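You operate a simulated robot arm through the tools that you are given. There is no shell and no other tool. Be economical: measure what you need, move in short steps, check, and stop when the job is done.

The job below is to be done with a simulated two-armed robot. You get a single attempt, and the scene is never put back.

JOB
Pick up the short green handle with one hand, pass it to the other hand and put it on the shelf of the work bench.

It is judged by the outcome, as a careful person would: the job done as asked, and still so three seconds after it is handed in. It fails if anything else is knocked over, pushed out of place, dropped, spilled or broken.

ROBOT AND FRAMES
Two 7-joint arms with two-finger parallel grippers on one trunk, on a base that drives. Base frame: it is fixed to the floor where the robot stands at the start and does not move with it; the origin is under the middle of the robot, x ahead of it, y to its left, z up; the surface under the hand at the start is at about z = 580. Readings come in mm, rad, newtons and seconds.
The left shoulder is at the start at [20, 170, 1178], the right one opposite. With the tool pointing down near the work surface each hand reaches from about 100 to 560 mm from the robot's upright axis, wherever it stands, measured 20 degrees to its own side. Places, roughly: shelf of the work bench [3500, 2200, 400]. Payload 3.8 kg a hand.
The TCP of each hand is the grasp point between the finger pads, 30 mm short of the fingertips. In the tool frame z runs along the fingers and y along their closing line. Largest opening 110 mm; finger width 20, thickness 10; the body of the gripper, 48 by 112 mm, starts 55 mm behind the TCP.
Orientation is told as [roll, pitch, yaw] about the base's x, y, z axes, in that order, counted from this pose: with the fingers straight down and closing along the base's y, the tool's x points along the base's -x, its y along +y and its z along -z.

CONTROLS
- The arms move only by the tool servo_tool. It takes "left_commands", "right_commands" or both (then of equal length, played together; a hand with none holds still); each is a list of rows, each a list of 7 numbers: the shift along the tool's x, y, z in mm, then the turn, a rotation vector about the tool's x, y, z in rad, then the opening, from 0 (shut) to 1 (fully open). In form: [[x, y, z, wx, wy, wz, jaw], ...]. A call has 1 to 12 rows; each row is the pose to reach, as a shift and turn from the pose commanded when the call began, along the tool's axes at that moment. Rows are played at 5 a second. More than 50 mm and 0.15 rad between two rows, or a gripper value outside its range, and nothing of the call is played. A pose out of reach is approached as far as the arm can. The call stops where the force on the tool passes 40 N (or 10 N more than at its start, if that is more) or the arm is blocked; 0.2 s more then pass. Each finger travels about 72 mm/s and halts on what it meets, pressing with about 24 N; the grip force reading is that of the motor and also rises with nothing between the fingers. The clock runs only during rows and for 0.2 s after the last one: add rows that repeat a pose to give the fingers time. The reply holds the time, the measured pose of the TCP, the force on the tool along the base axes, the opening and the grip force, in the units named above and with some noise, with the torque about the TCP (base axes, N m) and any sound that the robot's microphone picked up.
- Cameras (640 x 400 px; columns grow to the right, rows downward): "scene" is now at [96.2, 0.4, 1315.6]; the picture's right is [-0.12, -0.99, 0.00], its down [-0.70, 0.08, -0.71] and it looks along [0.71, -0.09, -0.70] (base axes); focal length 272 px, centre (320, 200). "left" rides on the left gripper at [72, -17, -103] in its tool frame; the picture's right is [0.23, 0.97, 0.00], its down [-0.76, 0.18, -0.62] and it looks along [-0.61, 0.14, 0.78] (tool axes); focal length 222 px, centre (320, 200). "right" rides on the right gripper at [72, 17, -103] in its tool frame; the picture's right is [-0.23, 0.97, 0.00], its down [-0.76, -0.18, -0.62] and it looks along [-0.61, -0.14, 0.78] (tool axes); focal length 222 px, centre (320, 200). There is no depth. A picture from a camera that has moved, and an enlarged one, comes with that camera's place and axes in the base frame and with its lens. The place of the scene camera against the robot may be out by one fixed shift of up to 18 mm in any direction.
- camera(camera): a new picture of that camera. No time passes.
- raise_lower(by): slides the trunk up (or, below 0, down) by that many mm; the arms and the scene camera ride with it, the base frame stays. It gives what a move gives, with no picture.
- drive_base(legs): drives the robot by 1 to 6 legs, each [ahead, turn to the left] in mm and rad, along the robot's own axes; the way and the turn of a leg run together, so that a leg with both is an arc; at most 1500 mm and 3.142 rad a leg. The arms and the cameras ride along, it lands a little off, and it stops where it bumps. It gives what a move gives.
- turn_head(pan, tilt): turns the head with the scene camera to pan (to the left, within 1.396 rad either way) and tilt (down, from -0.506 to 1.204), counted from straight ahead of the robot. It gives what a move gives.
- zoom(camera, box): a new picture of the part [left, top, right, bottom] of that camera's present view, enlarged. No time passes.
- finish_job(): hands the job in; it is judged then, once.

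Go step by step. Nothing tells you exact positions but the pictures and the camera data: compare them with the known pose of the tool, close in by small moves and look again before you grip or let go. The budget is 120 turns and 100 pictures, counting those below and the enlarged ones. Unless the task says otherwise, let go and move clear before handing in, and close with one line.

The tools are called after ">>>" as a command line: name --argument value ..., lists and objects as JSON in quotes. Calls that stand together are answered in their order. servo_tool: Moves the arms, as the interface text tells. Its arguments: {"type":"object","properties":{"left_commands":{"type":"array","items":{"type":"array","items":{"type":"number"}}},"right_commands":{"type":"array","items":{"type":"array","items":{"type":"number"}}}},"required":[]} The other tools are called the same way: raise_lower (by) slides the trunk up or down; drive_base (legs) drives the base; turn_head (pan, tilt) turns the head that bears the scene camera; camera (camera) takes a picture; zoom (camera, box) takes an enlarged picture of a part of a camera's view; finish_job () hands the job in.

At the start:

```text
time: 0.0
left_eef_pos: [541.1, 186.1, 771.4]
left_tool_rot: [0.0, -0.001, -0.001]
left_contact_force: [-0.5, 0.2, -0.1]
left_ft_torque: [0.0, 0.02, -0.01]
left_width: 110.2
left_finger_force: 0.1
right_eef_pos: [460.6, -157.9, 863.5]
right_tool_rot: [0.0, 0.0, 0.0]
right_contact_force: [0.6, -0.9, -0.2]
right_ft_torque: [0.0, -0.01, 0.01]
right_width: 110.2
right_finger_force: 0.1
trunk travel left (down, up): [-275.0, 295.0]
robot x, y, heading: [0.6, -1.9, -0.003]
head pan, tilt: [-0.12, 0.777]
```

scene: 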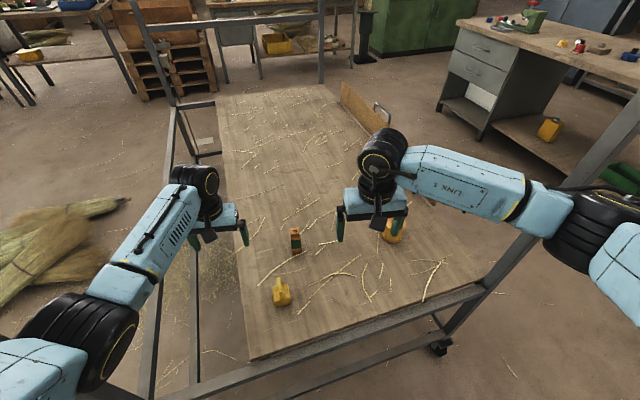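
right: 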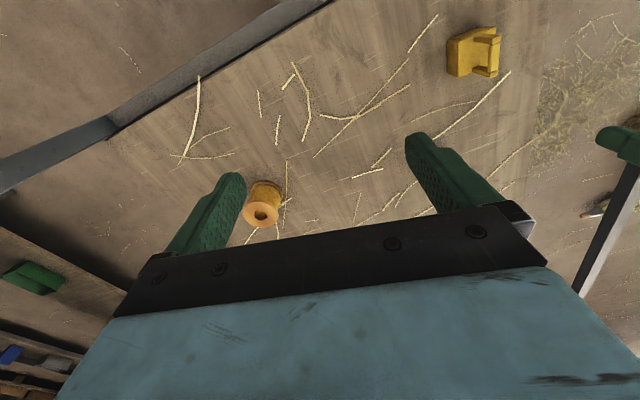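
left: 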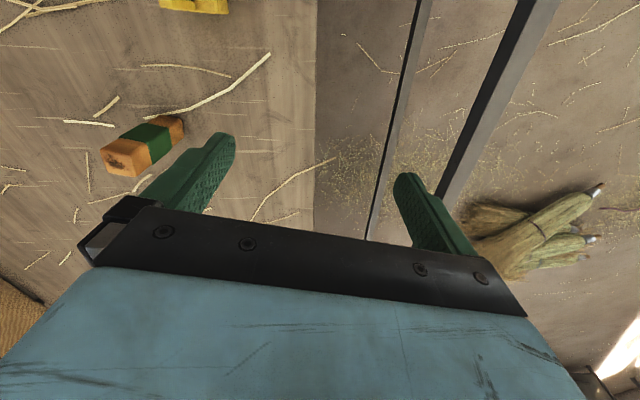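

The table shows a banded block, a yellow piece and a spool, but I see no clear green handle yet. I'll enlarge parts of the view to find it.

>>> zoom --camera "scene" --box '[220, 190, 460, 340]'

>>> zoom --camera "scene" --box '[420, 0, 640, 200]'

>>> zoom --camera "scene" --box '[200, 0, 420, 140]'

```text
2.67 times, centred on (340, 265) of scene
camera zoom: at [96.2, 0.4, 1315.6], right [-0.12, -0.99, 0.0], down [-0.7, 0.08, -0.71], along [0.71, -0.09, -0.7], focal length 726 px, centre (267, 27)
```

zoom: 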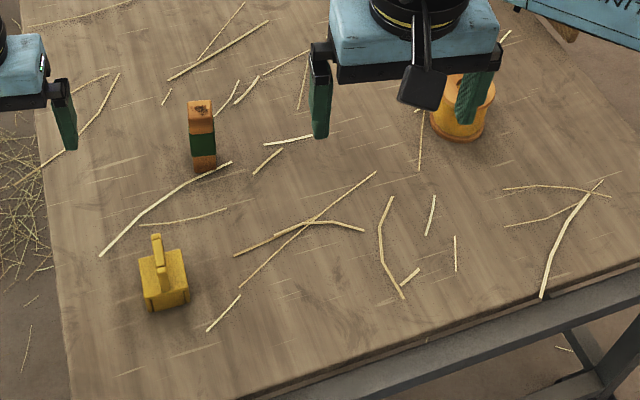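

```text
2.00 times, centred on (530, 100) of scene
camera zoom: at [96.2, 0.4, 1315.6], right [-0.12, -0.99, 0.0], down [-0.7, 0.08, -0.71], along [0.71, -0.09, -0.7], focal length 545 px, centre (-100, 400)
```

zoom: 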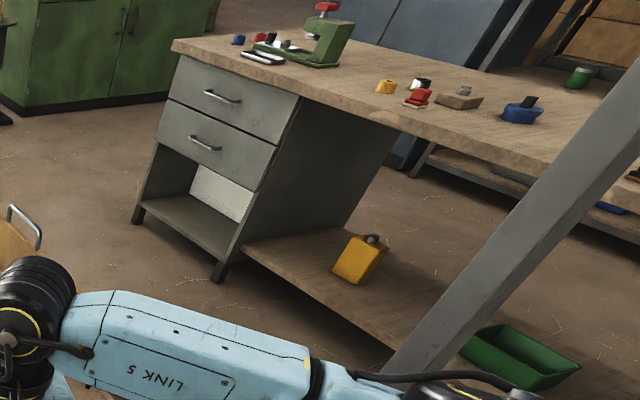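

```text
2.86 times, centred on (310, 70) of scene
camera zoom: at [96.2, 0.4, 1315.6], right [-0.12, -0.99, 0.0], down [-0.7, 0.08, -0.71], along [0.71, -0.09, -0.7], focal length 778 px, centre (349, 571)
```

zoom: 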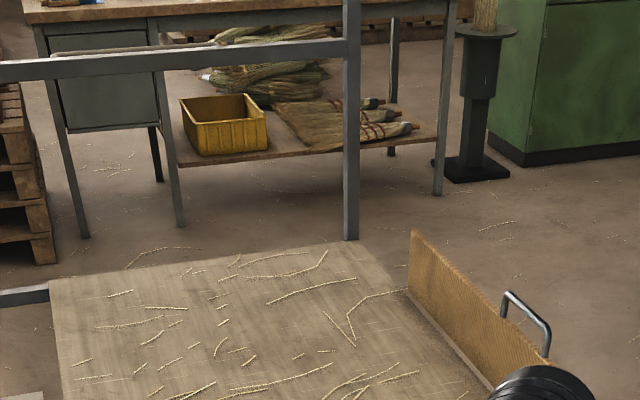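

Candidates on the table are a banded block, a yellow piece and a spool. I'll look left toward the destination bench, and at the right-hand part of the table for hidden objects.

>>> zoom --camera "right" --box '[200, 0, 640, 270]'

>>> zoom --camera "left" --box '[60, 0, 300, 220]'

>>> turn_head --pan 0.55 --tilt 0.35

>>> camera --camera "scene"

```text
1.45 times, centred on (420, 135) of right
camera zoom: at [387.5, -140.5, 967.4], right [0.23, 0.97, 0.0], down [0.76, -0.18, 0.62], along [0.61, -0.14, -0.78], focal length 323 px, centre (174, 294)
```

zoom: 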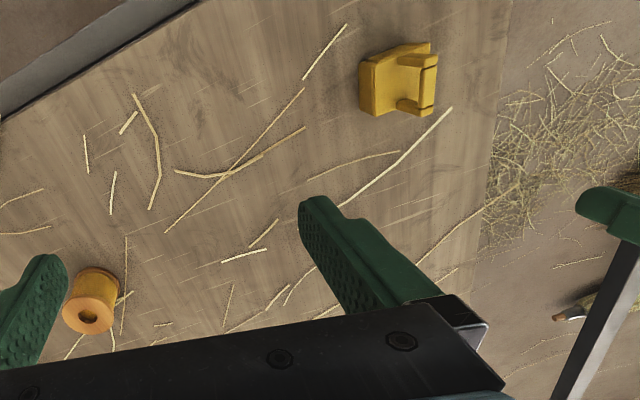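

```text
1.82 times, centred on (180, 110) of left
camera zoom: at [470.1, 169.1, 874.2], right [-0.23, 0.97, 0.0], down [0.76, 0.18, 0.62], along [0.61, 0.14, -0.78], focal length 404 px, centre (574, 364)
```

zoom: 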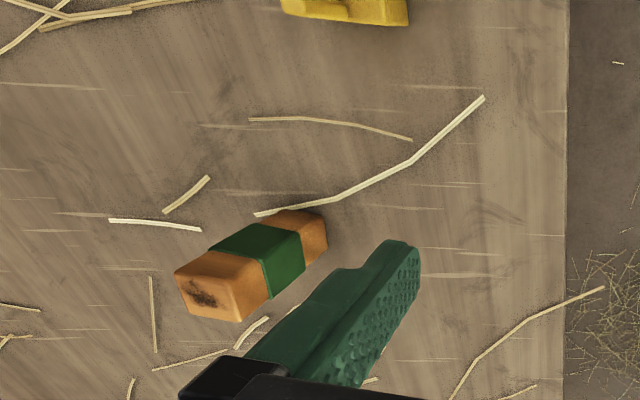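

```text
time: 1.1
left_eef_pos: [542.8, 186.1, 770.8]
left_tool_rot: [0.0, 0.001, 0.001]
left_contact_force: [0.5, -0.9, 0.0]
left_ft_torque: [0.02, 0.01, -0.01]
left_width: 110.0
left_finger_force: 0.0
right_eef_pos: [461.2, -157.4, 863.0]
right_tool_rot: [0.001, 0.0, 0.0]
right_contact_force: [0.1, -0.6, -0.8]
right_ft_torque: [0.02, -0.01, -0.01]
right_width: 110.1
right_finger_force: 0.1
trunk travel left (down, up): [-275.0, 295.0]
robot x, y, heading: [-1.4, 2.2, 0.001]
head pan, tilt: [0.55, 0.351]
```

```text
91 pictures are left
camera scene: at [94.5, 58.8, 1353.3], right [0.52, -0.85, 0.0], down [-0.29, -0.18, -0.94], along [0.8, 0.49, -0.34], focal length 272 px, centre (320, 200)
```

scene: 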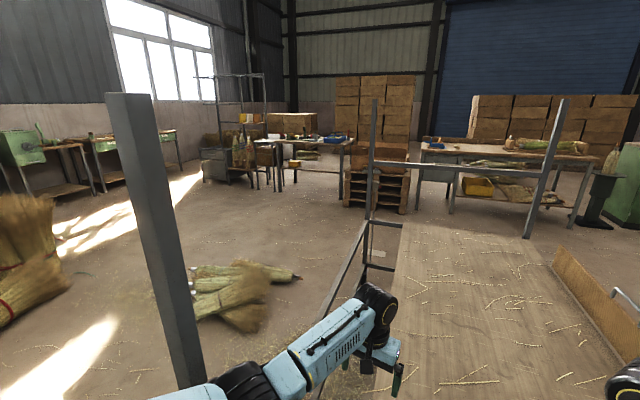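

The banded block standing on the table at about (607, 12) looks like the green-marked handle. The target bench is the far one at about pixel (310, 155). I'll look closer at both.

>>> zoom --camera "scene" --box '[240, 100, 400, 200]'

>>> turn_head --pan 0.0 --tilt 0.9

>>> zoom --camera "scene" --box '[270, 140, 370, 220]'

```text
4.00 times, centred on (320, 150) of scene
camera zoom: at [94.5, 58.8, 1353.3], right [0.52, -0.85, 0.0], down [-0.29, -0.18, -0.94], along [0.8, 0.49, -0.34], focal length 1090 px, centre (320, 400)
```

zoom: 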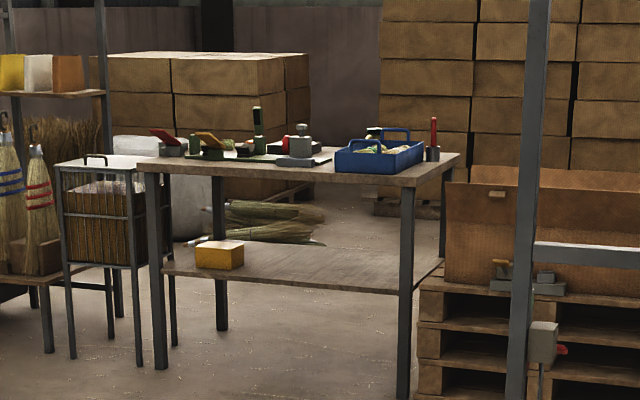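

```text
time: 2.0
left_eef_pos: [542.2, 185.5, 770.6]
left_tool_rot: [-0.001, -0.001, 0.002]
left_contact_force: [-0.7, -0.3, 0.4]
left_ft_torque: [0.0, -0.02, 0.01]
left_width: 110.1
left_finger_force: 0.0
right_eef_pos: [459.9, -157.4, 861.8]
right_tool_rot: [-0.001, 0.0, 0.001]
right_contact_force: [0.1, 0.0, -0.5]
right_ft_torque: [0.04, -0.03, 0.01]
right_width: 110.1
right_finger_force: 0.1
trunk travel left (down, up): [-275.0, 295.0]
robot x, y, heading: [-0.4, 0.2, 0.003]
head pan, tilt: [0.0, 0.901]
```

```text
5.00 times, centred on (320, 180) of scene
camera zoom: at [90.6, 10.3, 1305.9], right [0.0, -1.0, 0.0], down [-0.78, 0.0, -0.62], along [0.62, 0.0, -0.78], focal length 1362 px, centre (320, 300)
```

zoom: 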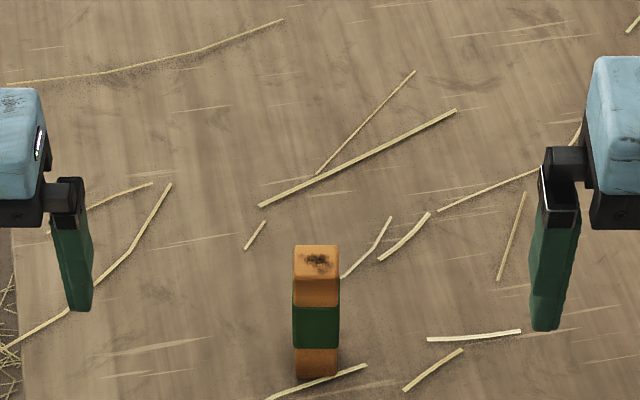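

The handle stands upright at about (620, 5), roughly 30 x 28 x 103 mm, top near z = 683. I'll move the left hand above it and the right hand a bit aside.

>>> servo_tool --left_commands '[[-15, -37, -5, 0, 0, 0, 1], [-30, -74, -10, 0, 0, 0, 1], [-46, -110, -20, 0, 0, 0, 1], [-62, -147, -20, 0, 0, 0, 1], [-78, -182, -20, 0, 0, 0, 1], [-78, -182, -20, 0, 0, 0, 1]]' --right_commands '[[0, -30, 0, 0, 0, 0, 1], [0, -60, 0, 0, 0, 0, 1], [0, -90, 0, 0, 0, 0, 1], [0, -110, 0, 0, 0, 0, 1], [0, -120, 0, 0, 0, 0, 1], [0, -120, 0, 0, 0, 0, 1]]'

>>> camera --camera "scene"

>>> camera --camera "left"

```text
time: 3.4
left_eef_pos: [576.7, 27.8, 805.5]
left_tool_rot: [0.0, 0.002, -0.001]
left_contact_force: [-0.9, -0.4, -0.3]
left_ft_torque: [0.0, 0.01, -0.05]
left_width: 109.8
left_finger_force: 0.0
left hand out of reach, approached as far as the arm can: row 3, 4, 5, 6
right_eef_pos: [459.3, -278.2, 862.9]
right_tool_rot: [0.0, 0.0, 0.0]
right_contact_force: [-0.5, 0.5, 0.1]
right_ft_torque: [0.0, 0.0, 0.01]
right_width: 110.1
right_finger_force: 0.0
trunk travel left (down, up): [-275.0, 295.0]
robot x, y, heading: [-1.0, -1.7, 0.0]
head pan, tilt: [0.0, 0.901]
```

```text
88 pictures are left
camera scene: at [90.6, 10.2, 1305.8], right [0.0, -1.0, 0.0], down [-0.78, 0.0, -0.62], along [0.62, 0.0, -0.78], focal length 272 px, centre (320, 200)
```

scene: 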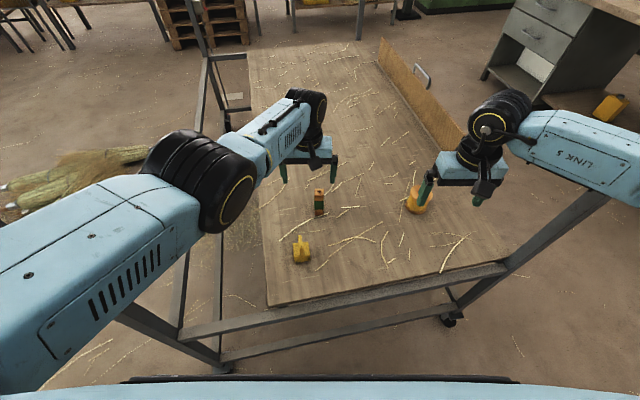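

```text
87 pictures are left
camera left: at [504.3, 11.5, 908.5], right [-0.23, 0.97, 0.0], down [0.76, 0.18, 0.62], along [0.61, 0.14, -0.78], focal length 222 px, centre (320, 200)
```

left: 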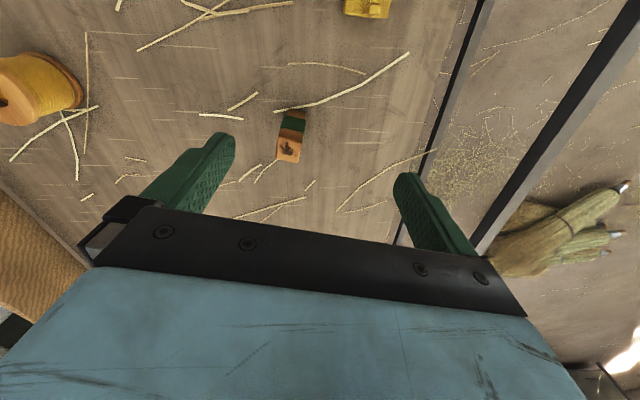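

The handle's top is at (620, 3). The straight-down reach ends about 45 mm short, so I'll drive slightly ahead and lower the trunk, keeping the hands above everything.

>>> drive_base --legs '[[70, 0]]'

>>> raise_lower --by -60

>>> camera --camera "left"

```text
time: 4.4
left_eef_pos: [646.5, 28.6, 805.2]
left_tool_rot: [0.0, 0.001, 0.0]
left_contact_force: [-0.2, 0.2, -0.8]
left_ft_torque: [0.05, 0.01, 0.02]
left_width: 110.1
left_finger_force: 0.0
right_eef_pos: [529.7, -277.6, 861.8]
right_tool_rot: [0.0, 0.001, 0.0]
right_contact_force: [0.9, -0.7, 1.3]
right_ft_torque: [0.01, 0.02, -0.02]
right_width: 110.1
right_finger_force: 0.1
trunk travel left (down, up): [-275.0, 295.0]
robot x, y, heading: [67.4, -0.5, -0.003]
head pan, tilt: [0.0, 0.901]
```

```text
time: 5.4
left_eef_pos: [646.5, 29.6, 745.3]
left_tool_rot: [0.001, -0.001, 0.0]
left_contact_force: [-0.2, -0.6, 0.2]
left_ft_torque: [-0.02, 0.0, -0.04]
left_width: 109.9
left_finger_force: 0.0
right_eef_pos: [528.7, -277.2, 803.9]
right_tool_rot: [-0.001, -0.001, 0.0]
right_contact_force: [0.3, -0.1, 0.0]
right_ft_torque: [0.01, 0.01, 0.01]
right_width: 110.0
right_finger_force: 0.0
trunk travel left (down, up): [-215.0, 355.0]
robot x, y, heading: [67.5, 1.2, 0.002]
head pan, tilt: [0.0, 0.901]
```

```text
86 pictures are left
camera left: at [574.3, 12.0, 848.7], right [-0.23, 0.97, 0.0], down [0.76, 0.18, 0.62], along [0.61, 0.14, -0.78], focal length 222 px, centre (320, 200)
```

left: 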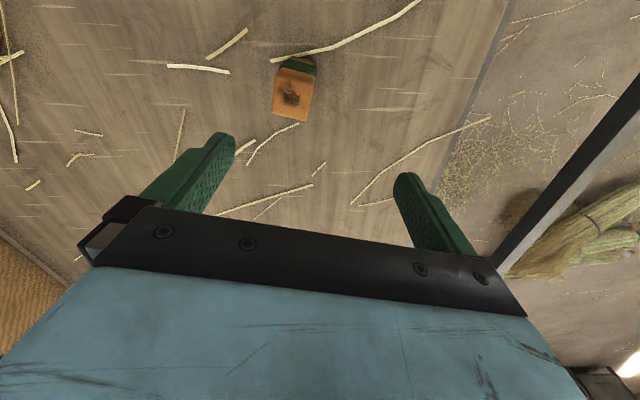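

The handle's top measures (617, 3). I'll centre over it at this height and check before descending.

>>> servo_tool --left_commands '[[15, -13, 0, 0, 0, 0, 1], [29.5, -26.5, 0, 0, 0, 0, 1], [29.5, -26.5, 0, 0, 0, 0, 1]]'

>>> camera --camera "left"

>>> zoom --camera "scene" --box '[240, 120, 400, 260]'

```text
time: 6.2
left_eef_pos: [618.8, 2.2, 746.1]
left_tool_rot: [0.001, -0.001, 0.002]
left_contact_force: [0.0, -0.5, 0.3]
left_ft_torque: [0.03, -0.03, 0.01]
left_width: 110.0
left_finger_force: 0.0
right_eef_pos: [529.0, -277.1, 802.8]
right_tool_rot: [0.0, 0.0, 0.0]
right_contact_force: [0.3, 0.9, 0.0]
right_ft_torque: [-0.01, -0.03, -0.02]
right_width: 109.9
right_finger_force: 0.0
trunk travel left (down, up): [-215.0, 355.0]
robot x, y, heading: [67.5, 1.5, -0.002]
head pan, tilt: [0.0, 0.901]
```

```text
85 pictures are left
camera left: at [545.6, -15.0, 848.9], right [-0.23, 0.97, 0.0], down [0.76, 0.18, 0.62], along [0.61, 0.14, -0.78], focal length 222 px, centre (320, 200)
```

left: 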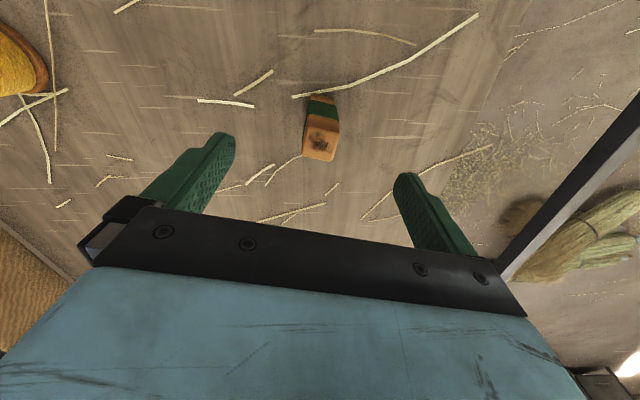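

```text
2.86 times, centred on (320, 190) of scene
camera zoom: at [160.7, 10.3, 1245.8], right [0.0, -1.0, 0.0], down [-0.78, 0.0, -0.62], along [0.62, 0.0, -0.78], focal length 778 px, centre (320, 229)
```

zoom: 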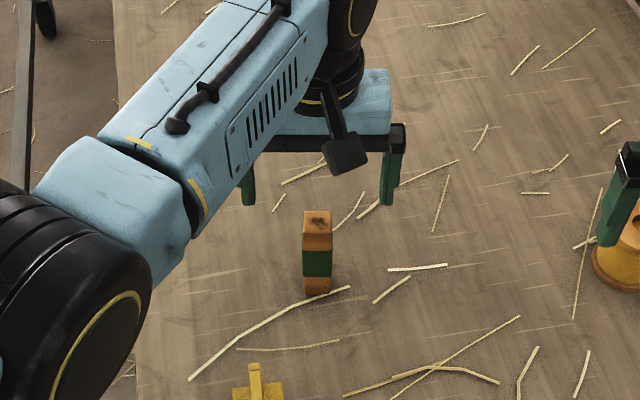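

The handle is centred at about (616, 2) between the open fingers. I'll descend to the grip height near its top.

>>> servo_tool --left_commands '[[2, 0, 20, 0, 0, 0, 1], [2, 0, 40, 0, 0, 0, 1], [2, 0, 55, 0, 0, 0, 1], [2, 0, 70, 0, 0, 0, 1], [2, 0, 70, 0, 0, 0, 1]]'

>>> camera --camera "left"

>>> zoom --camera "scene" --box '[240, 120, 400, 260]'

```text
time: 7.4
left_eef_pos: [609.1, 5.3, 676.7]
left_tool_rot: [0.001, 0.001, -0.001]
left_contact_force: [0.1, -0.6, 0.7]
left_ft_torque: [0.02, 0.01, 0.02]
left_width: 110.0
left_finger_force: 0.1
left hand out of reach, approached as far as the arm can: row 4, 5
right_eef_pos: [530.0, -277.9, 802.1]
right_tool_rot: [0.002, 0.001, 0.001]
right_contact_force: [-0.4, -0.1, -0.6]
right_ft_torque: [0.0, -0.02, -0.02]
right_width: 110.1
right_finger_force: 0.2
trunk travel left (down, up): [-215.0, 355.0]
robot x, y, heading: [72.3, 1.0, 0.001]
head pan, tilt: [0.0, 0.901]
```

```text
83 pictures are left
camera left: at [537.5, -11.7, 780.6], right [-0.23, 0.97, 0.0], down [0.76, 0.18, 0.62], along [0.61, 0.14, -0.78], focal length 222 px, centre (320, 200)
```

left: 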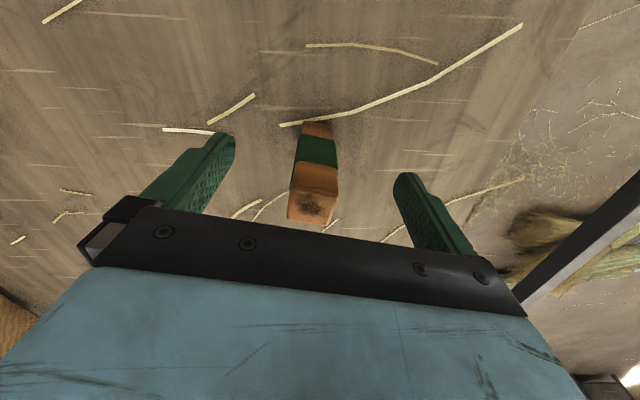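

```text
2.86 times, centred on (320, 190) of scene
camera zoom: at [160.7, 10.2, 1245.8], right [0.0, -1.0, 0.0], down [-0.78, 0.0, -0.62], along [0.62, 0.0, -0.78], focal length 778 px, centre (320, 229)
```

zoom: 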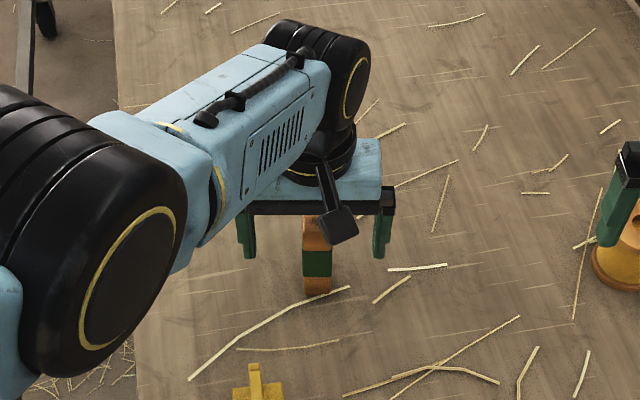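

The fingers straddle the upper part of the handle, about 5 mm short of its centre, which is good enough. I'll close.

>>> servo_tool --left_commands '[[0, -2, 0, 0, 0, 0, 0.4], [0, -2, 0, 0, 0, 0, 0.2], [0, -2, 0, 0, 0, 0, 0], [0, -2, 0, 0, 0, 0, 0], [0, -2, 0, 0, 0, 0, 0]]'

>>> camera --camera "left"

```text
time: 8.6
left_eef_pos: [610.2, 3.6, 677.9]
left_tool_rot: [0.0, 0.0, 0.0]
left_contact_force: [-0.4, 0.1, 0.4]
left_ft_torque: [0.02, 0.0, -0.04]
left_width: 30.9
left_finger_force: 23.5
right_eef_pos: [528.4, -277.3, 802.5]
right_tool_rot: [-0.001, 0.0, 0.001]
right_contact_force: [-0.1, -0.4, -0.3]
right_ft_torque: [0.03, -0.03, 0.01]
right_width: 110.4
right_finger_force: 0.0
trunk travel left (down, up): [-215.0, 355.0]
robot x, y, heading: [70.0, 2.1, -0.002]
head pan, tilt: [0.0, 0.901]
```

```text
81 pictures are left
camera left: at [537.5, -13.3, 781.3], right [-0.23, 0.97, 0.0], down [0.76, 0.18, 0.62], along [0.61, 0.14, -0.78], focal length 222 px, centre (320, 200)
```

left: 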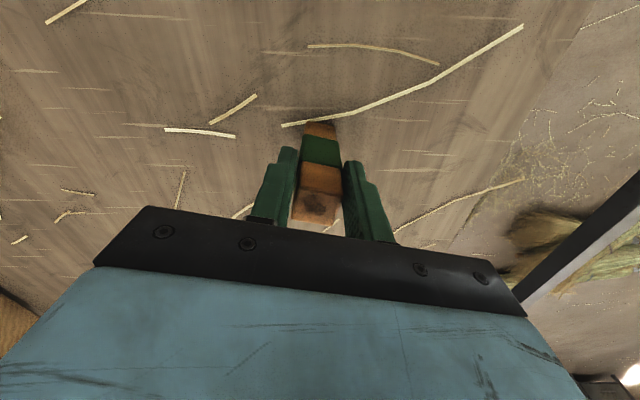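

The handle is gripped at a 31 mm width. I'll lift straight up with the trunk.

>>> raise_lower --by 160

>>> camera --camera "scene"

```text
time: 10.5
left_eef_pos: [610.5, 4.1, 838.2]
left_tool_rot: [0.0, 0.0, 0.001]
left_contact_force: [-0.3, 0.2, 0.0]
left_ft_torque: [0.02, -0.01, 0.03]
left_width: 31.0
left_finger_force: 23.7
right_eef_pos: [529.0, -277.7, 962.6]
right_tool_rot: [-0.001, 0.001, 0.0]
right_contact_force: [-0.2, 0.3, 0.5]
right_ft_torque: [0.03, -0.03, -0.01]
right_width: 109.9
right_finger_force: 0.0
trunk travel left (down, up): [-375.0, 195.0]
robot x, y, heading: [66.8, 0.2, -0.003]
head pan, tilt: [0.0, 0.901]
```

```text
80 pictures are left
camera scene: at [160.9, 10.2, 1405.7], right [0.0, -1.0, 0.0], down [-0.78, 0.0, -0.62], along [0.62, 0.0, -0.78], focal length 272 px, centre (320, 200)
```

scene: 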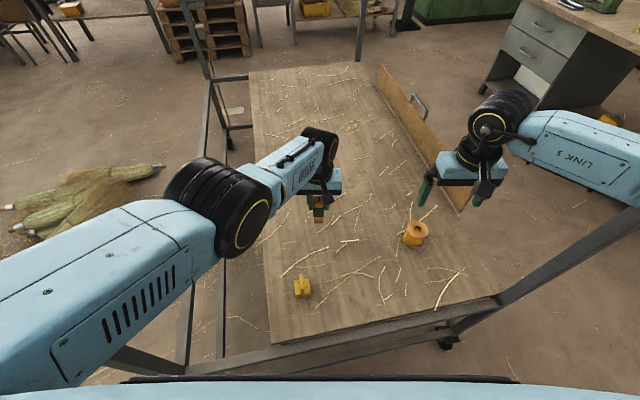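

The handle is off the table. I'll bring it back a little with the left hand and tilt the right hand forward 60° off to the side, ready to grip the lower part.

>>> servo_tool --left_commands '[[15, 5, 0, 0, 0, 0, 0], [30, 10, 0, 0, 0, 0, 0], [45, 15, 0, 0, 0, 0, 0], [60, 20, 0, 0, 0, 0, 0], [70, 25, 0, 0, 0, 0, 0], [80, 30, 0, 0, 0, 0, 0], [80, 30, 0, 0, 0, 0, 0], [80, 30, 0, 0, 0, 0, 0]]' --right_commands '[[20, 0, 10, 0, -0.15, 0, 1], [40, 0, 20, 0, -0.3, 0, 1], [60, 0, 35, 0, -0.45, 0, 1], [80, 0, 50, 0, -0.6, 0, 1], [100, 0, 65, 0, -0.75, 0, 1], [120, 0, 80, 0, -0.9, 0, 1], [130, 0, 95, 0, -1.047, 0, 1], [130, 0, 95, 0, -1.047, 0, 1]]'

>>> camera --camera "scene"

>>> camera --camera "right"

```text
time: 12.3
left_eef_pos: [531.0, 33.7, 838.1]
left_tool_rot: [0.0, -0.001, 0.0]
left_contact_force: [0.0, 0.3, 0.0]
left_ft_torque: [-0.01, 0.02, -0.04]
left_width: 31.0
left_finger_force: 24.0
right_eef_pos: [448.8, -276.0, 912.1]
right_tool_rot: [0.0, -0.6, -0.001]
right_contact_force: [0.0, 0.0, -0.3]
right_ft_torque: [-0.01, -0.02, -0.01]
right_width: 109.9
right_finger_force: 0.0
right hand out of reach, approached as far as the arm can: row 5, 6, 7, 8
trunk travel left (down, up): [-375.0, 195.0]
robot x, y, heading: [68.8, -2.3, -0.002]
head pan, tilt: [0.0, 0.901]
```

```text
79 pictures are left
camera scene: at [160.6, 10.3, 1405.8], right [0.0, -1.0, 0.0], down [-0.78, 0.0, -0.62], along [0.62, 0.0, -0.78], focal length 272 px, centre (320, 200)
```

scene: 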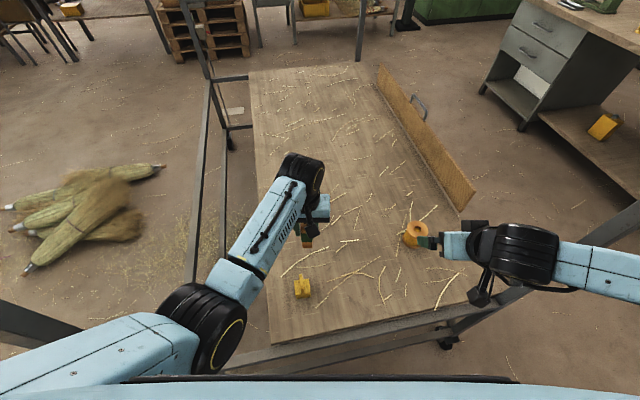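

```text
78 pictures are left
camera right: at [329.9, -259.1, 957.7], right [0.19, 0.97, 0.13], down [0.28, -0.18, 0.94], along [0.94, -0.14, -0.3], focal length 222 px, centre (320, 200)
```

right: 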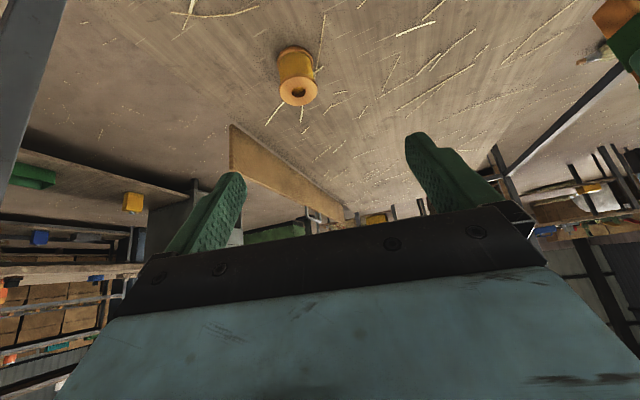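

The right hand stopped at 0.6 rad, probably too close to the body. I'll extend it forward while tilting further.

>>> servo_tool --right_commands '[[-25, 0, 17, 0, 0, 0, 1], [-50, 0, 34, 0, -0.15, 0, 1], [-66, 0, 45, 0, -0.3, 0, 1], [-66, 0, 45, 0, -0.447, 0, 1], [-66, 0, 45, 0, -0.447, 0, 1]]'

```text
time: 13.5
left_eef_pos: [529.2, 33.3, 838.0]
left_tool_rot: [-0.001, -0.001, 0.0]
left_contact_force: [0.0, 0.3, 0.1]
left_ft_torque: [0.01, -0.02, 0.0]
left_width: 30.6
left_finger_force: 23.8
right_eef_pos: [510.1, -256.8, 904.9]
right_tool_rot: [0.208, -0.938, -0.015]
right_contact_force: [-0.5, -0.2, 0.1]
right_ft_torque: [0.01, 0.05, 0.0]
right_width: 109.9
right_finger_force: 0.0
right hand out of reach, approached as far as the arm can: row 2, 3, 4, 5
trunk travel left (down, up): [-375.0, 195.0]
robot x, y, heading: [70.6, -1.0, 0.003]
head pan, tilt: [0.0, 0.901]
```

The wrist nears its limit at this height. I'll raise the left hand, then lower the trunk so the forearms lie flatter, and then square up the right hand.

>>> servo_tool --left_commands '[[0, 0, -30, 0, 0, 0, 0], [0, 0, -60, 0, 0, 0, 0], [0, 0, -90, 0, 0, 0, 0], [0, 0, -120, 0, 0, 0, 0], [0, 0, -120, 0, 0, 0, 0]]' --right_commands '[[-12, 2, -9, 0, 0, 0, 1], [-24, 3, -18, 0.05, 0, 0, 1], [-36, 5, -26, 0.1, 0, 0, 1], [-48, 7, -35, 0.208, 0, 0, 1], [-48, 7, -35, 0.208, 0, 0, 1]]'

>>> raise_lower --by -150

>>> camera --camera "scene"

```text
time: 14.9
left_eef_pos: [534.0, 70.4, 927.7]
left_tool_rot: [0.069, 0.022, 0.037]
left_contact_force: [-1.0, 0.6, -0.5]
left_ft_torque: [-0.01, -0.01, -0.03]
left_width: 31.1
left_finger_force: 24.3
left hand out of reach, approached as far as the arm can: row 4, 5
right_eef_pos: [512.9, -258.8, 932.7]
right_tool_rot: [0.158, -0.936, -0.014]
right_contact_force: [0.6, 0.1, 0.0]
right_ft_torque: [-0.02, 0.0, -0.04]
right_width: 109.8
right_finger_force: 0.1
right hand out of reach, approached as far as the arm can: row 3, 4, 5
trunk travel left (down, up): [-375.0, 195.0]
robot x, y, heading: [71.0, -1.6, -0.001]
head pan, tilt: [0.0, 0.901]
stopped in row 5 (left hand): the arm was blocked; the commanded pose is now the measured one
```

```text
time: 16.6
left_eef_pos: [534.1, 70.7, 777.6]
left_tool_rot: [0.068, 0.021, 0.036]
left_contact_force: [0.1, 0.1, -0.4]
left_ft_torque: [-0.02, 0.03, 0.03]
left_width: 30.7
left_finger_force: 24.2
right_eef_pos: [512.0, -258.1, 783.3]
right_tool_rot: [0.16, -0.935, -0.015]
right_contact_force: [-0.5, 0.1, 0.0]
right_ft_torque: [0.01, -0.02, 0.01]
right_width: 109.9
right_finger_force: 0.1
trunk travel left (down, up): [-225.0, 345.0]
robot x, y, heading: [69.8, -2.5, 0.001]
head pan, tilt: [0.0, 0.901]
```

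```text
77 pictures are left
camera scene: at [160.7, 10.3, 1255.9], right [0.0, -1.0, 0.0], down [-0.78, 0.0, -0.62], along [0.62, 0.0, -0.78], focal length 272 px, centre (320, 200)
```

scene: 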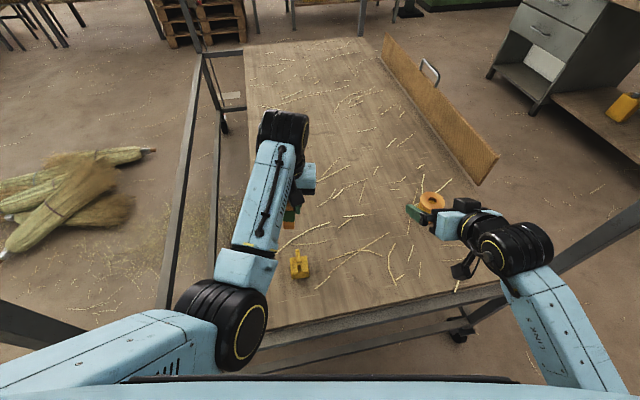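

I'll straighten the left hand and bring the right hand toward a pre-grip position behind and below, still clear of the handle.

>>> servo_tool --left_commands '[[0, -10, 5, 0.02, -0.005, 0.01, 0], [0, -20, 10, 0.04, -0.01, 0.02, 0], [0, -30, 15, 0.068, -0.02, 0.036, 0], [0, -40, 20, 0.068, -0.02, 0.036, 0], [0, -40, 20, 0.068, -0.02, 0.036, 0]]' --right_commands '[[12, 40, 0, 0.04, 0, 0, 1], [25, 80, -1, 0.08, 0, 0, 1], [37, 120, -2, 0.12, 0, 0, 1], [49, 160, -2, 0.16, 0, 0, 1], [49, 160, -2, 0.16, 0, 0, 1]]'

>>> camera --camera "scene"

>>> camera --camera "right"

```text
time: 18.0
left_eef_pos: [538.3, 58.5, 747.8]
left_tool_rot: [0.036, 0.007, 0.024]
left_contact_force: [0.3, 0.4, -0.6]
left_ft_torque: [0.0, -0.01, -0.02]
left_width: 30.8
left_finger_force: 24.1
right_eef_pos: [432.8, -258.4, 789.3]
right_tool_rot: [0.18, -0.927, -0.052]
right_contact_force: [-0.2, 0.3, 0.5]
right_ft_torque: [0.0, 0.0, 0.02]
right_width: 110.0
right_finger_force: 0.1
right hand out of reach, approached as far as the arm can: row 1, 2, 3, 4, 5
trunk travel left (down, up): [-225.0, 345.0]
robot x, y, heading: [73.2, -4.1, 0.001]
head pan, tilt: [0.0, 0.901]
stopped in row 5 (left hand): the arm was blocked; the commanded pose is now the measured one
```

```text
76 pictures are left
camera scene: at [159.9, 10.7, 1255.9], right [0.0, -1.0, 0.0], down [-0.78, 0.0, -0.62], along [0.62, 0.0, -0.78], focal length 272 px, centre (320, 200)
```

scene: 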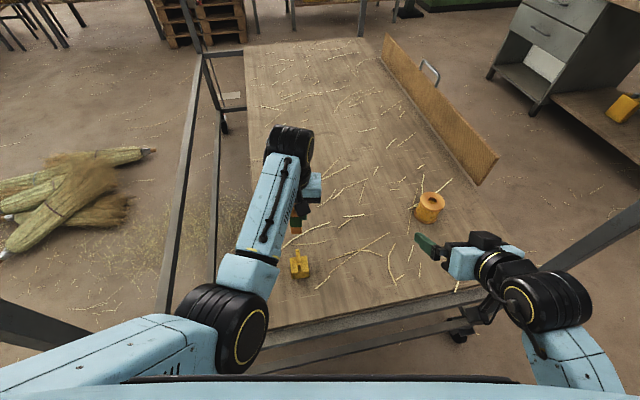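

```text
75 pictures are left
camera right: at [306.4, -253.9, 795.8], right [0.05, 0.96, 0.29], down [-0.02, -0.29, 0.96], along [1.0, -0.05, 0.01], focal length 222 px, centre (320, 200)
```

right: 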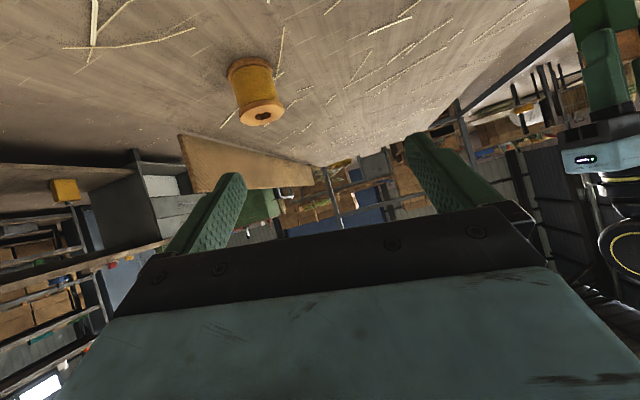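

Both arms are near joint limits at this relative height. I'll raise the trunk, drop the hands lower relative to the shoulders and test the forward tilt there.

>>> raise_lower --by 180

>>> servo_tool --left_commands '[[0, 0, 20, 0.01, 0, 0.01, 0], [0, 0, 40, 0.02, 0, 0.02, 0], [0, 0, 60, 0.036, -0.007, 0.024, 0], [0, 0, 80, 0.036, -0.007, 0.024, 0], [0, 0, 80, 0.036, -0.007, 0.024, 0]]' --right_commands '[[15, -10, 37, 0.04, 0.1, 0, 1], [30, -20, 74, 0.09, 0.13, 0, 1], [45, -29, 111, 0.14, 0.13, 0, 1], [59, -38, 148, 0.18, 0.13, 0, 1], [59, -38, 148, 0.18, 0.13, 0, 1]]'

>>> camera --camera "scene"

```text
time: 20.0
left_eef_pos: [539.5, 56.0, 927.9]
left_tool_rot: [0.037, 0.005, 0.026]
left_contact_force: [0.3, 0.3, -0.6]
left_ft_torque: [-0.01, 0.04, 0.0]
left_width: 30.8
left_finger_force: 23.7
right_eef_pos: [434.4, -259.9, 968.8]
right_tool_rot: [0.178, -0.925, -0.052]
right_contact_force: [0.2, 0.3, 0.2]
right_ft_torque: [-0.02, 0.01, -0.03]
right_width: 109.9
right_finger_force: 0.0
trunk travel left (down, up): [-405.0, 165.0]
robot x, y, heading: [67.4, -1.4, -0.004]
head pan, tilt: [0.0, 0.901]
```

```text
time: 21.2
left_eef_pos: [538.8, 58.0, 848.5]
left_tool_rot: [-0.005, -0.002, -0.002]
left_contact_force: [0.0, -0.9, -1.2]
left_ft_torque: [-0.01, 0.01, -0.02]
left_width: 30.8
left_finger_force: 23.6
right_eef_pos: [424.6, -293.8, 870.5]
right_tool_rot: [0.128, -0.835, -0.053]
right_contact_force: [0.8, -0.8, -0.4]
right_ft_torque: [0.02, 0.0, -0.01]
right_width: 109.8
right_finger_force: 0.0
right hand out of reach, approached as far as the arm can: row 1, 2, 3, 4, 5
trunk travel left (down, up): [-405.0, 165.0]
robot x, y, heading: [71.5, -0.5, 0.003]
head pan, tilt: [0.0, 0.901]
```

```text
74 pictures are left
camera scene: at [160.5, 9.6, 1435.9], right [0.0, -1.0, 0.0], down [-0.78, 0.0, -0.62], along [0.62, 0.0, -0.78], focal length 272 px, centre (320, 200)
```

scene: 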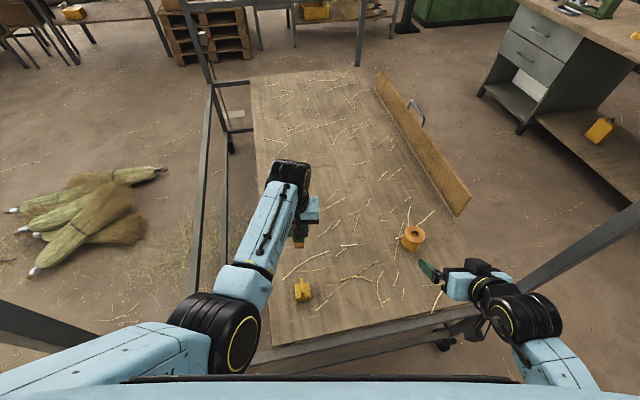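

The left hand is straight again and the handle still firmly held. I'll bring the right hand back to tool-down farther out, then test tilting about the wrist.

>>> servo_tool --right_commands '[[-22, 9, 5, 0.02, 0.14, 0, 1], [-44, 18, 10, 0.04, 0.28, 0, 1], [-66, 28, 15, 0.06, 0.42, 0, 1], [-88, 38, 20, 0.09, 0.56, 0, 1], [-110, 48, 26, 0.11, 0.7, 0, 1], [-129, 57, 31, 0.128, 0.835, 0, 1], [-129, 57, 31, 0.128, 0.835, 0, 1]]'

```text
time: 22.8
left_eef_pos: [538.1, 58.7, 849.1]
left_tool_rot: [-0.002, -0.003, -0.001]
left_contact_force: [0.2, 0.5, -0.8]
left_ft_torque: [0.05, 0.01, 0.01]
left_width: 30.7
left_finger_force: 24.3
right_eef_pos: [531.1, -239.0, 951.6]
right_tool_rot: [-0.029, 0.002, -0.009]
right_contact_force: [0.9, 0.2, 0.1]
right_ft_torque: [0.01, -0.02, 0.02]
right_width: 110.0
right_finger_force: 0.1
right hand out of reach, approached as far as the arm can: row 1
trunk travel left (down, up): [-405.0, 165.0]
robot x, y, heading: [73.2, -0.4, -0.002]
head pan, tilt: [0.0, 0.901]
```

Back to tool-down. Now I'll tilt the right hand forward about its wrist in place.

>>> servo_tool --right_commands '[[-30, 0, -2, 0, -0.15, 0, 1], [-59, 0, -9, 0, -0.3, 0, 1], [-87, 0, -20, 0, -0.45, 0, 1], [-113, 0, -35, 0, -0.6, 0, 1], [-136, 0, -54, 0, -0.75, 0, 1], [-157, 0, -76, 0, -0.9, 0, 1], [-157, 0, -76, 0, -0.9, 0, 1]]'

>>> camera --camera "scene"

```text
time: 24.4
left_eef_pos: [540.2, 58.3, 847.9]
left_tool_rot: [-0.003, -0.001, -0.002]
left_contact_force: [-0.2, -0.5, 0.4]
left_ft_torque: [-0.02, -0.04, 0.04]
left_width: 30.6
left_finger_force: 24.1
right_eef_pos: [688.7, -238.8, 1025.6]
right_tool_rot: [-0.047, -0.9, 0.027]
right_contact_force: [-0.4, -0.9, 0.2]
right_ft_torque: [-0.01, 0.02, 0.01]
right_width: 110.1
right_finger_force: 0.0
trunk travel left (down, up): [-405.0, 165.0]
robot x, y, heading: [72.9, 1.5, 0.001]
head pan, tilt: [0.0, 0.901]
```

```text
73 pictures are left
camera scene: at [160.9, 10.2, 1435.8], right [0.0, -1.0, 0.0], down [-0.78, 0.0, -0.62], along [0.62, 0.0, -0.78], focal length 272 px, centre (320, 200)
```

scene: 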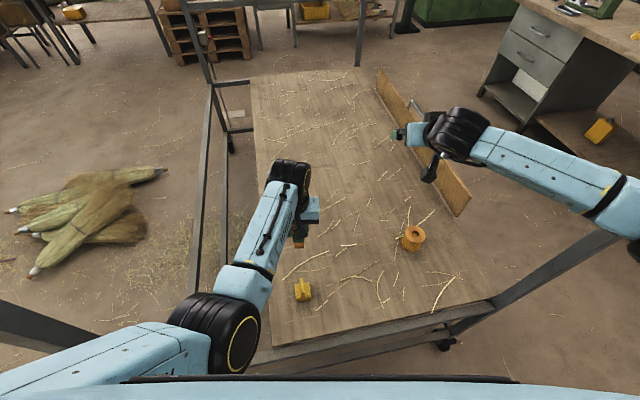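

Tilting works when the arm is more extended. I'll bring the left hand farther out, and the right hand down and inward at the same tilt, still clear.

>>> servo_tool --left_commands '[[-17, -4, -10, 0, 0, 0, 0], [-34, -8, -20, 0, 0, 0, 0], [-51, -12, -30, 0, 0, 0, 0], [-68, -16, -40, 0, 0, 0, 0], [-85, -18, -50, 0, 0, 0, 0], [-85, -18, -50, 0, 0, 0, 0]]' --right_commands '[[33, 22, 4, -0.01, 0, 0, 1], [66, 45, 8, -0.02, 0, 0, 1], [100, 68, 12, -0.03, 0, 0, 1], [134, 92, 16, -0.04, 0, 0, 1], [168, 115, 21, -0.047, 0, 0, 1], [168, 119, 21, -0.047, 0, 0, 1]]'

>>> camera --camera "scene"

>>> camera --camera "right"

```text
time: 25.8
left_eef_pos: [623.4, 39.2, 898.5]
left_tool_rot: [-0.004, -0.003, -0.001]
left_contact_force: [0.8, 0.2, -0.1]
left_ft_torque: [-0.05, 0.02, -0.01]
left_width: 30.6
left_finger_force: 24.1
right_eef_pos: [607.2, -107.6, 888.6]
right_tool_rot: [-0.013, -0.886, 0.026]
right_contact_force: [-0.8, 0.2, -0.3]
right_ft_torque: [-0.01, 0.01, 0.0]
right_width: 110.0
right_finger_force: 0.1
right hand out of reach, approached as far as the arm can: row 3, 4, 5, 6
trunk travel left (down, up): [-405.0, 165.0]
robot x, y, heading: [69.9, 0.4, 0.002]
head pan, tilt: [0.0, 0.901]
```

```text
72 pictures are left
camera scene: at [159.7, 10.6, 1435.9], right [0.0, -1.0, 0.0], down [-0.78, 0.0, -0.62], along [0.62, 0.0, -0.78], focal length 272 px, centre (320, 200)
```

scene: 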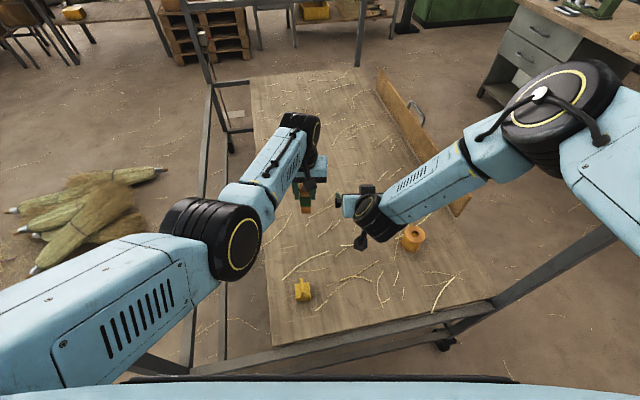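

```text
71 pictures are left
camera right: at [480.3, -91.8, 899.1], right [0.13, 0.98, 0.17], down [0.0, -0.17, 0.99], along [0.99, -0.13, -0.02], focal length 222 px, centre (320, 200)
```

right: 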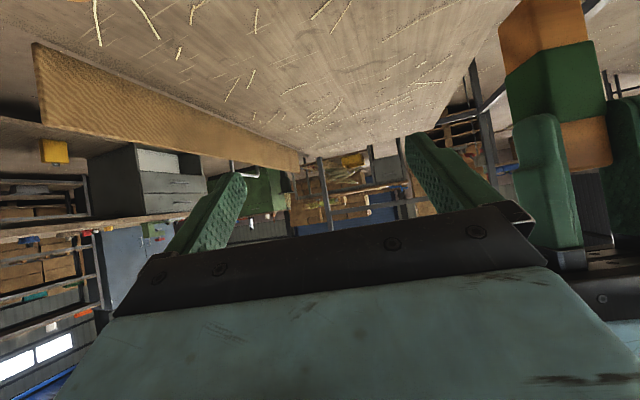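

The tilt holds but inward reach is limited, so I'll use a yaw. The right hand turns 0.6 rad left behind the handle, and the left turns −0.97 rad so the square handle still matches and the cameras stay apart.

>>> servo_tool --left_commands '[[0, 0, 0, 0, 0, 0.14, 0], [0, 0, 0, 0, 0, 0.28, 0], [0, 0, 0, 0, 0, 0.42, 0], [0, 0, 0, 0, 0, 0.56, 0], [0, 0, 0, 0, 0, 0.7, 0], [0, 0, 0, 0, 0, 0.84, 0], [0, 0, 0, 0, 0, 0.97, 0], [0, 0, 0, 0, 0, 0.97, 0]]' --right_commands '[[8, 0, -27, 0, 0, 0, 1], [16, 0, -54, 0, 0, 0, 1], [18, 20, -54, -0.093, 0, -0.076, 1], [20, 40, -54, -0.186, 0, -0.152, 1], [22, 60, -54, -0.279, 0, -0.227, 1], [24, 80, -54, -0.372, 0, -0.303, 1], [24, 94, -54, -0.465, 0, -0.379, 1], [24, 94, -54, -0.465, 0, -0.379, 1]]'

>>> camera --camera "scene"

>>> camera --camera "right"

```text
time: 27.6
left_eef_pos: [624.3, 40.2, 898.7]
left_tool_rot: [0.002, -0.002, -0.975]
left_contact_force: [-0.3, 0.6, -0.3]
left_ft_torque: [0.03, 0.01, 0.0]
left_width: 30.8
left_finger_force: 23.8
right_eef_pos: [562.8, -0.3, 937.2]
right_tool_rot: [-0.057, -0.855, 0.399]
right_contact_force: [-0.2, 0.3, 0.2]
right_ft_torque: [0.04, 0.02, 0.01]
right_width: 110.0
right_finger_force: 0.0
right hand out of reach, approached as far as the arm can: row 1, 2, 3, 4, 5, 6, 7, 8
trunk travel left (down, up): [-405.0, 165.0]
robot x, y, heading: [72.0, -2.2, 0.0]
head pan, tilt: [0.0, 0.901]
```

```text
70 pictures are left
camera scene: at [160.8, 9.8, 1435.8], right [0.0, -1.0, 0.0], down [-0.78, 0.0, -0.62], along [0.62, 0.0, -0.78], focal length 272 px, centre (320, 200)
```

scene: 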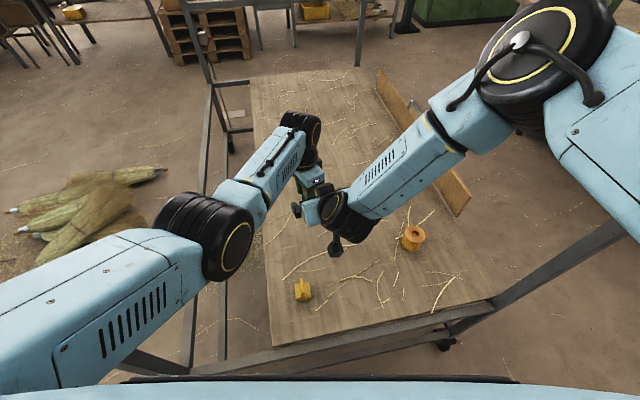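

```text
69 pictures are left
camera right: at [437.8, -27.6, 951.1], right [-0.2, 0.97, 0.14], down [0.08, -0.12, 0.99], along [0.98, 0.21, -0.05], focal length 222 px, centre (320, 200)
```

right: 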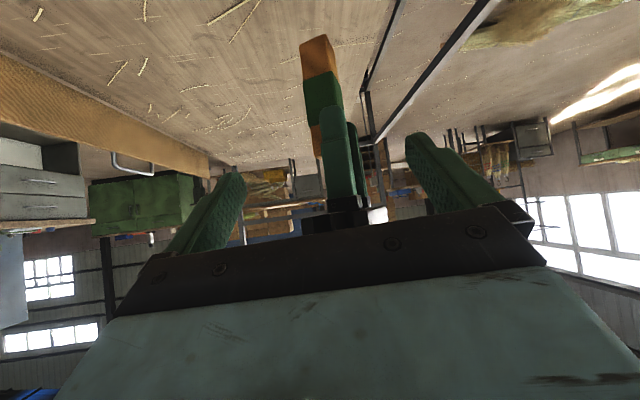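

The right hand is nearly behind the handle at yaw 0.4. I'll match the left hand's yaw to −1.16 and lower the right hand onto the approach line.

>>> servo_tool --left_commands '[[0, 0, 0, 0, 0, 0.06, 0], [0, 0, 0, 0, 0, 0.12, 0], [0, 0, 0, 0, 0, 0.185, 0], [0, 0, 0, 0, 0, 0.185, 0]]' --right_commands '[[10, 3, 11, -0.02, 0, 0, 1], [20, 6, 22, -0.04, 0, 0, 1], [31, 8.5, 33, -0.057, 0, 0, 1], [31, 8.5, 33, -0.057, 0, 0, 1]]'

>>> camera --camera "right"

>>> zoom --camera "scene" --box '[260, 100, 420, 280]'

```text
time: 28.6
left_eef_pos: [623.0, 39.1, 898.3]
left_tool_rot: [0.002, -0.005, -1.157]
left_contact_force: [0.0, 0.0, -0.6]
left_ft_torque: [-0.01, 0.0, -0.02]
left_width: 30.9
left_finger_force: 23.6
right_eef_pos: [562.0, 3.4, 930.9]
right_tool_rot: [-0.052, -0.848, 0.397]
right_contact_force: [-0.9, -0.4, -1.4]
right_ft_torque: [-0.01, -0.01, 0.0]
right_width: 109.8
right_finger_force: 0.2
right hand out of reach, approached as far as the arm can: row 1, 2, 3, 4
trunk travel left (down, up): [-405.0, 165.0]
robot x, y, heading: [68.0, -0.5, -0.001]
head pan, tilt: [0.0, 0.901]
```

```text
68 pictures are left
camera right: at [437.9, -25.0, 944.9], right [-0.2, 0.97, 0.14], down [0.08, -0.12, 0.99], along [0.98, 0.21, -0.06], focal length 222 px, centre (320, 200)
```

right: 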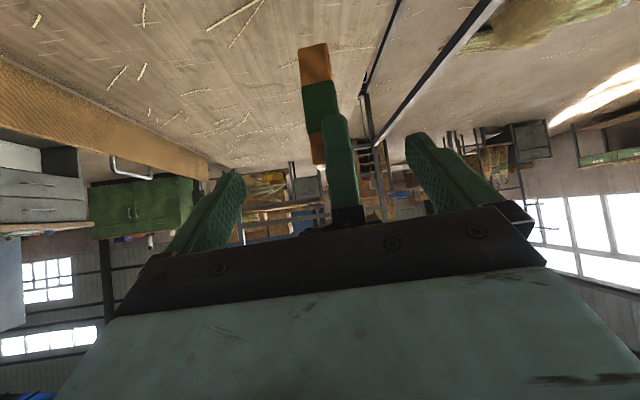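

```text
2.22 times, centred on (340, 190) of scene
camera zoom: at [160.9, 10.2, 1435.8], right [0.0, -1.0, 0.0], down [-0.78, 0.0, -0.62], along [0.62, 0.0, -0.78], focal length 605 px, centre (276, 222)
```

zoom: 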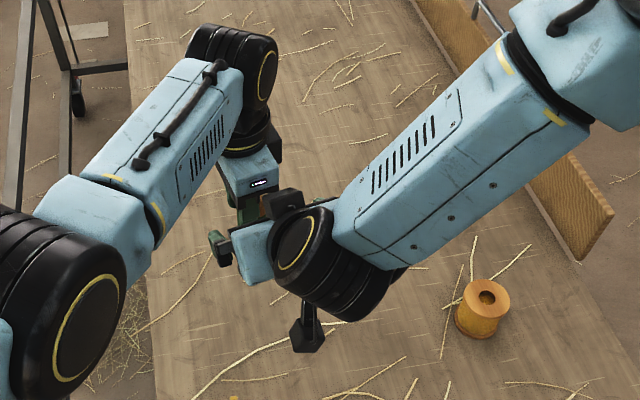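

The right arm can't go lower at this tilt. I'll tilt the handle instead: the left hand leans so the lower end points back toward the robot, and the right hand uses a shallower tilt with the same relative angle.

>>> servo_tool --left_commands '[[3, -5, -2, 0.1, 0, 0, 0], [7, -10, -4, 0.2, 0, 0, 0], [12, -16, -6, 0.3, 0, 0, 0], [17, -23, -7, 0.4, 0, 0, 0], [17, -23, -7, 0.45, 0, 0, 0], [17, -23, -7, 0.45, 0, 0, 0]]' --right_commands '[[20, 0, -3, -0.01, 0.1, 0, 1], [40, 0, -6, -0.03, 0.2, 0, 1], [55, 0, -9, -0.05, 0.28, 0, 1], [69, 0, -12, -0.05, 0.35, 0, 1], [69, 0, -12, -0.05, 0.35, 0, 1], [69, 0, -12, -0.05, 0.35, 0, 1]]'

>>> camera --camera "right"

>>> zoom --camera "scene" --box '[260, 100, 420, 280]'

```text
time: 30.0
left_eef_pos: [575.3, 51.9, 913.6]
left_tool_rot: [-0.449, -0.005, -1.157]
left_contact_force: [0.2, 0.2, 0.2]
left_ft_torque: [0.0, -0.01, 0.0]
left_width: 30.5
left_finger_force: 24.2
left hand out of reach, approached as far as the arm can: row 3, 4, 5, 6
right_eef_pos: [510.7, -18.9, 887.9]
right_tool_rot: [0.005, -0.498, 0.388]
right_contact_force: [-0.6, -0.4, 0.0]
right_ft_torque: [0.06, 0.01, 0.0]
right_width: 110.0
right_finger_force: 0.1
trunk travel left (down, up): [-405.0, 165.0]
robot x, y, heading: [69.9, -1.2, -0.001]
head pan, tilt: [0.0, 0.901]
```

```text
66 pictures are left
camera right: at [399.6, -44.9, 945.2], right [-0.18, 0.98, 0.11], down [0.41, -0.03, 0.91], along [0.89, 0.21, -0.4], focal length 222 px, centre (320, 200)
```

right: 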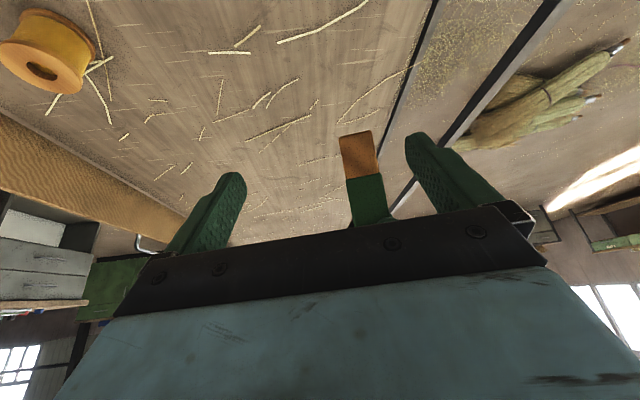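

```text
2.22 times, centred on (340, 190) of scene
camera zoom: at [161.1, 10.2, 1435.8], right [0.0, -1.0, 0.0], down [-0.78, 0.0, -0.62], along [0.62, 0.0, -0.78], focal length 605 px, centre (276, 222)
```

zoom: 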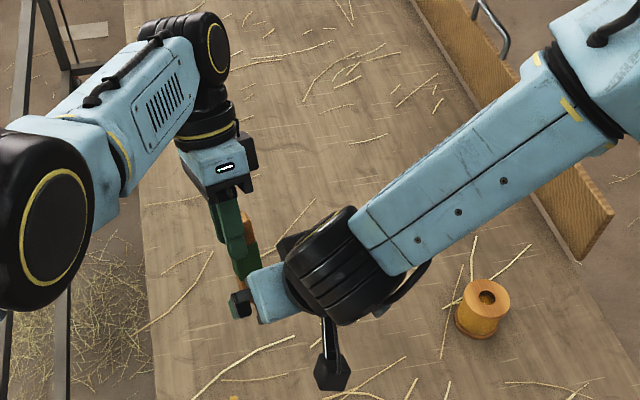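

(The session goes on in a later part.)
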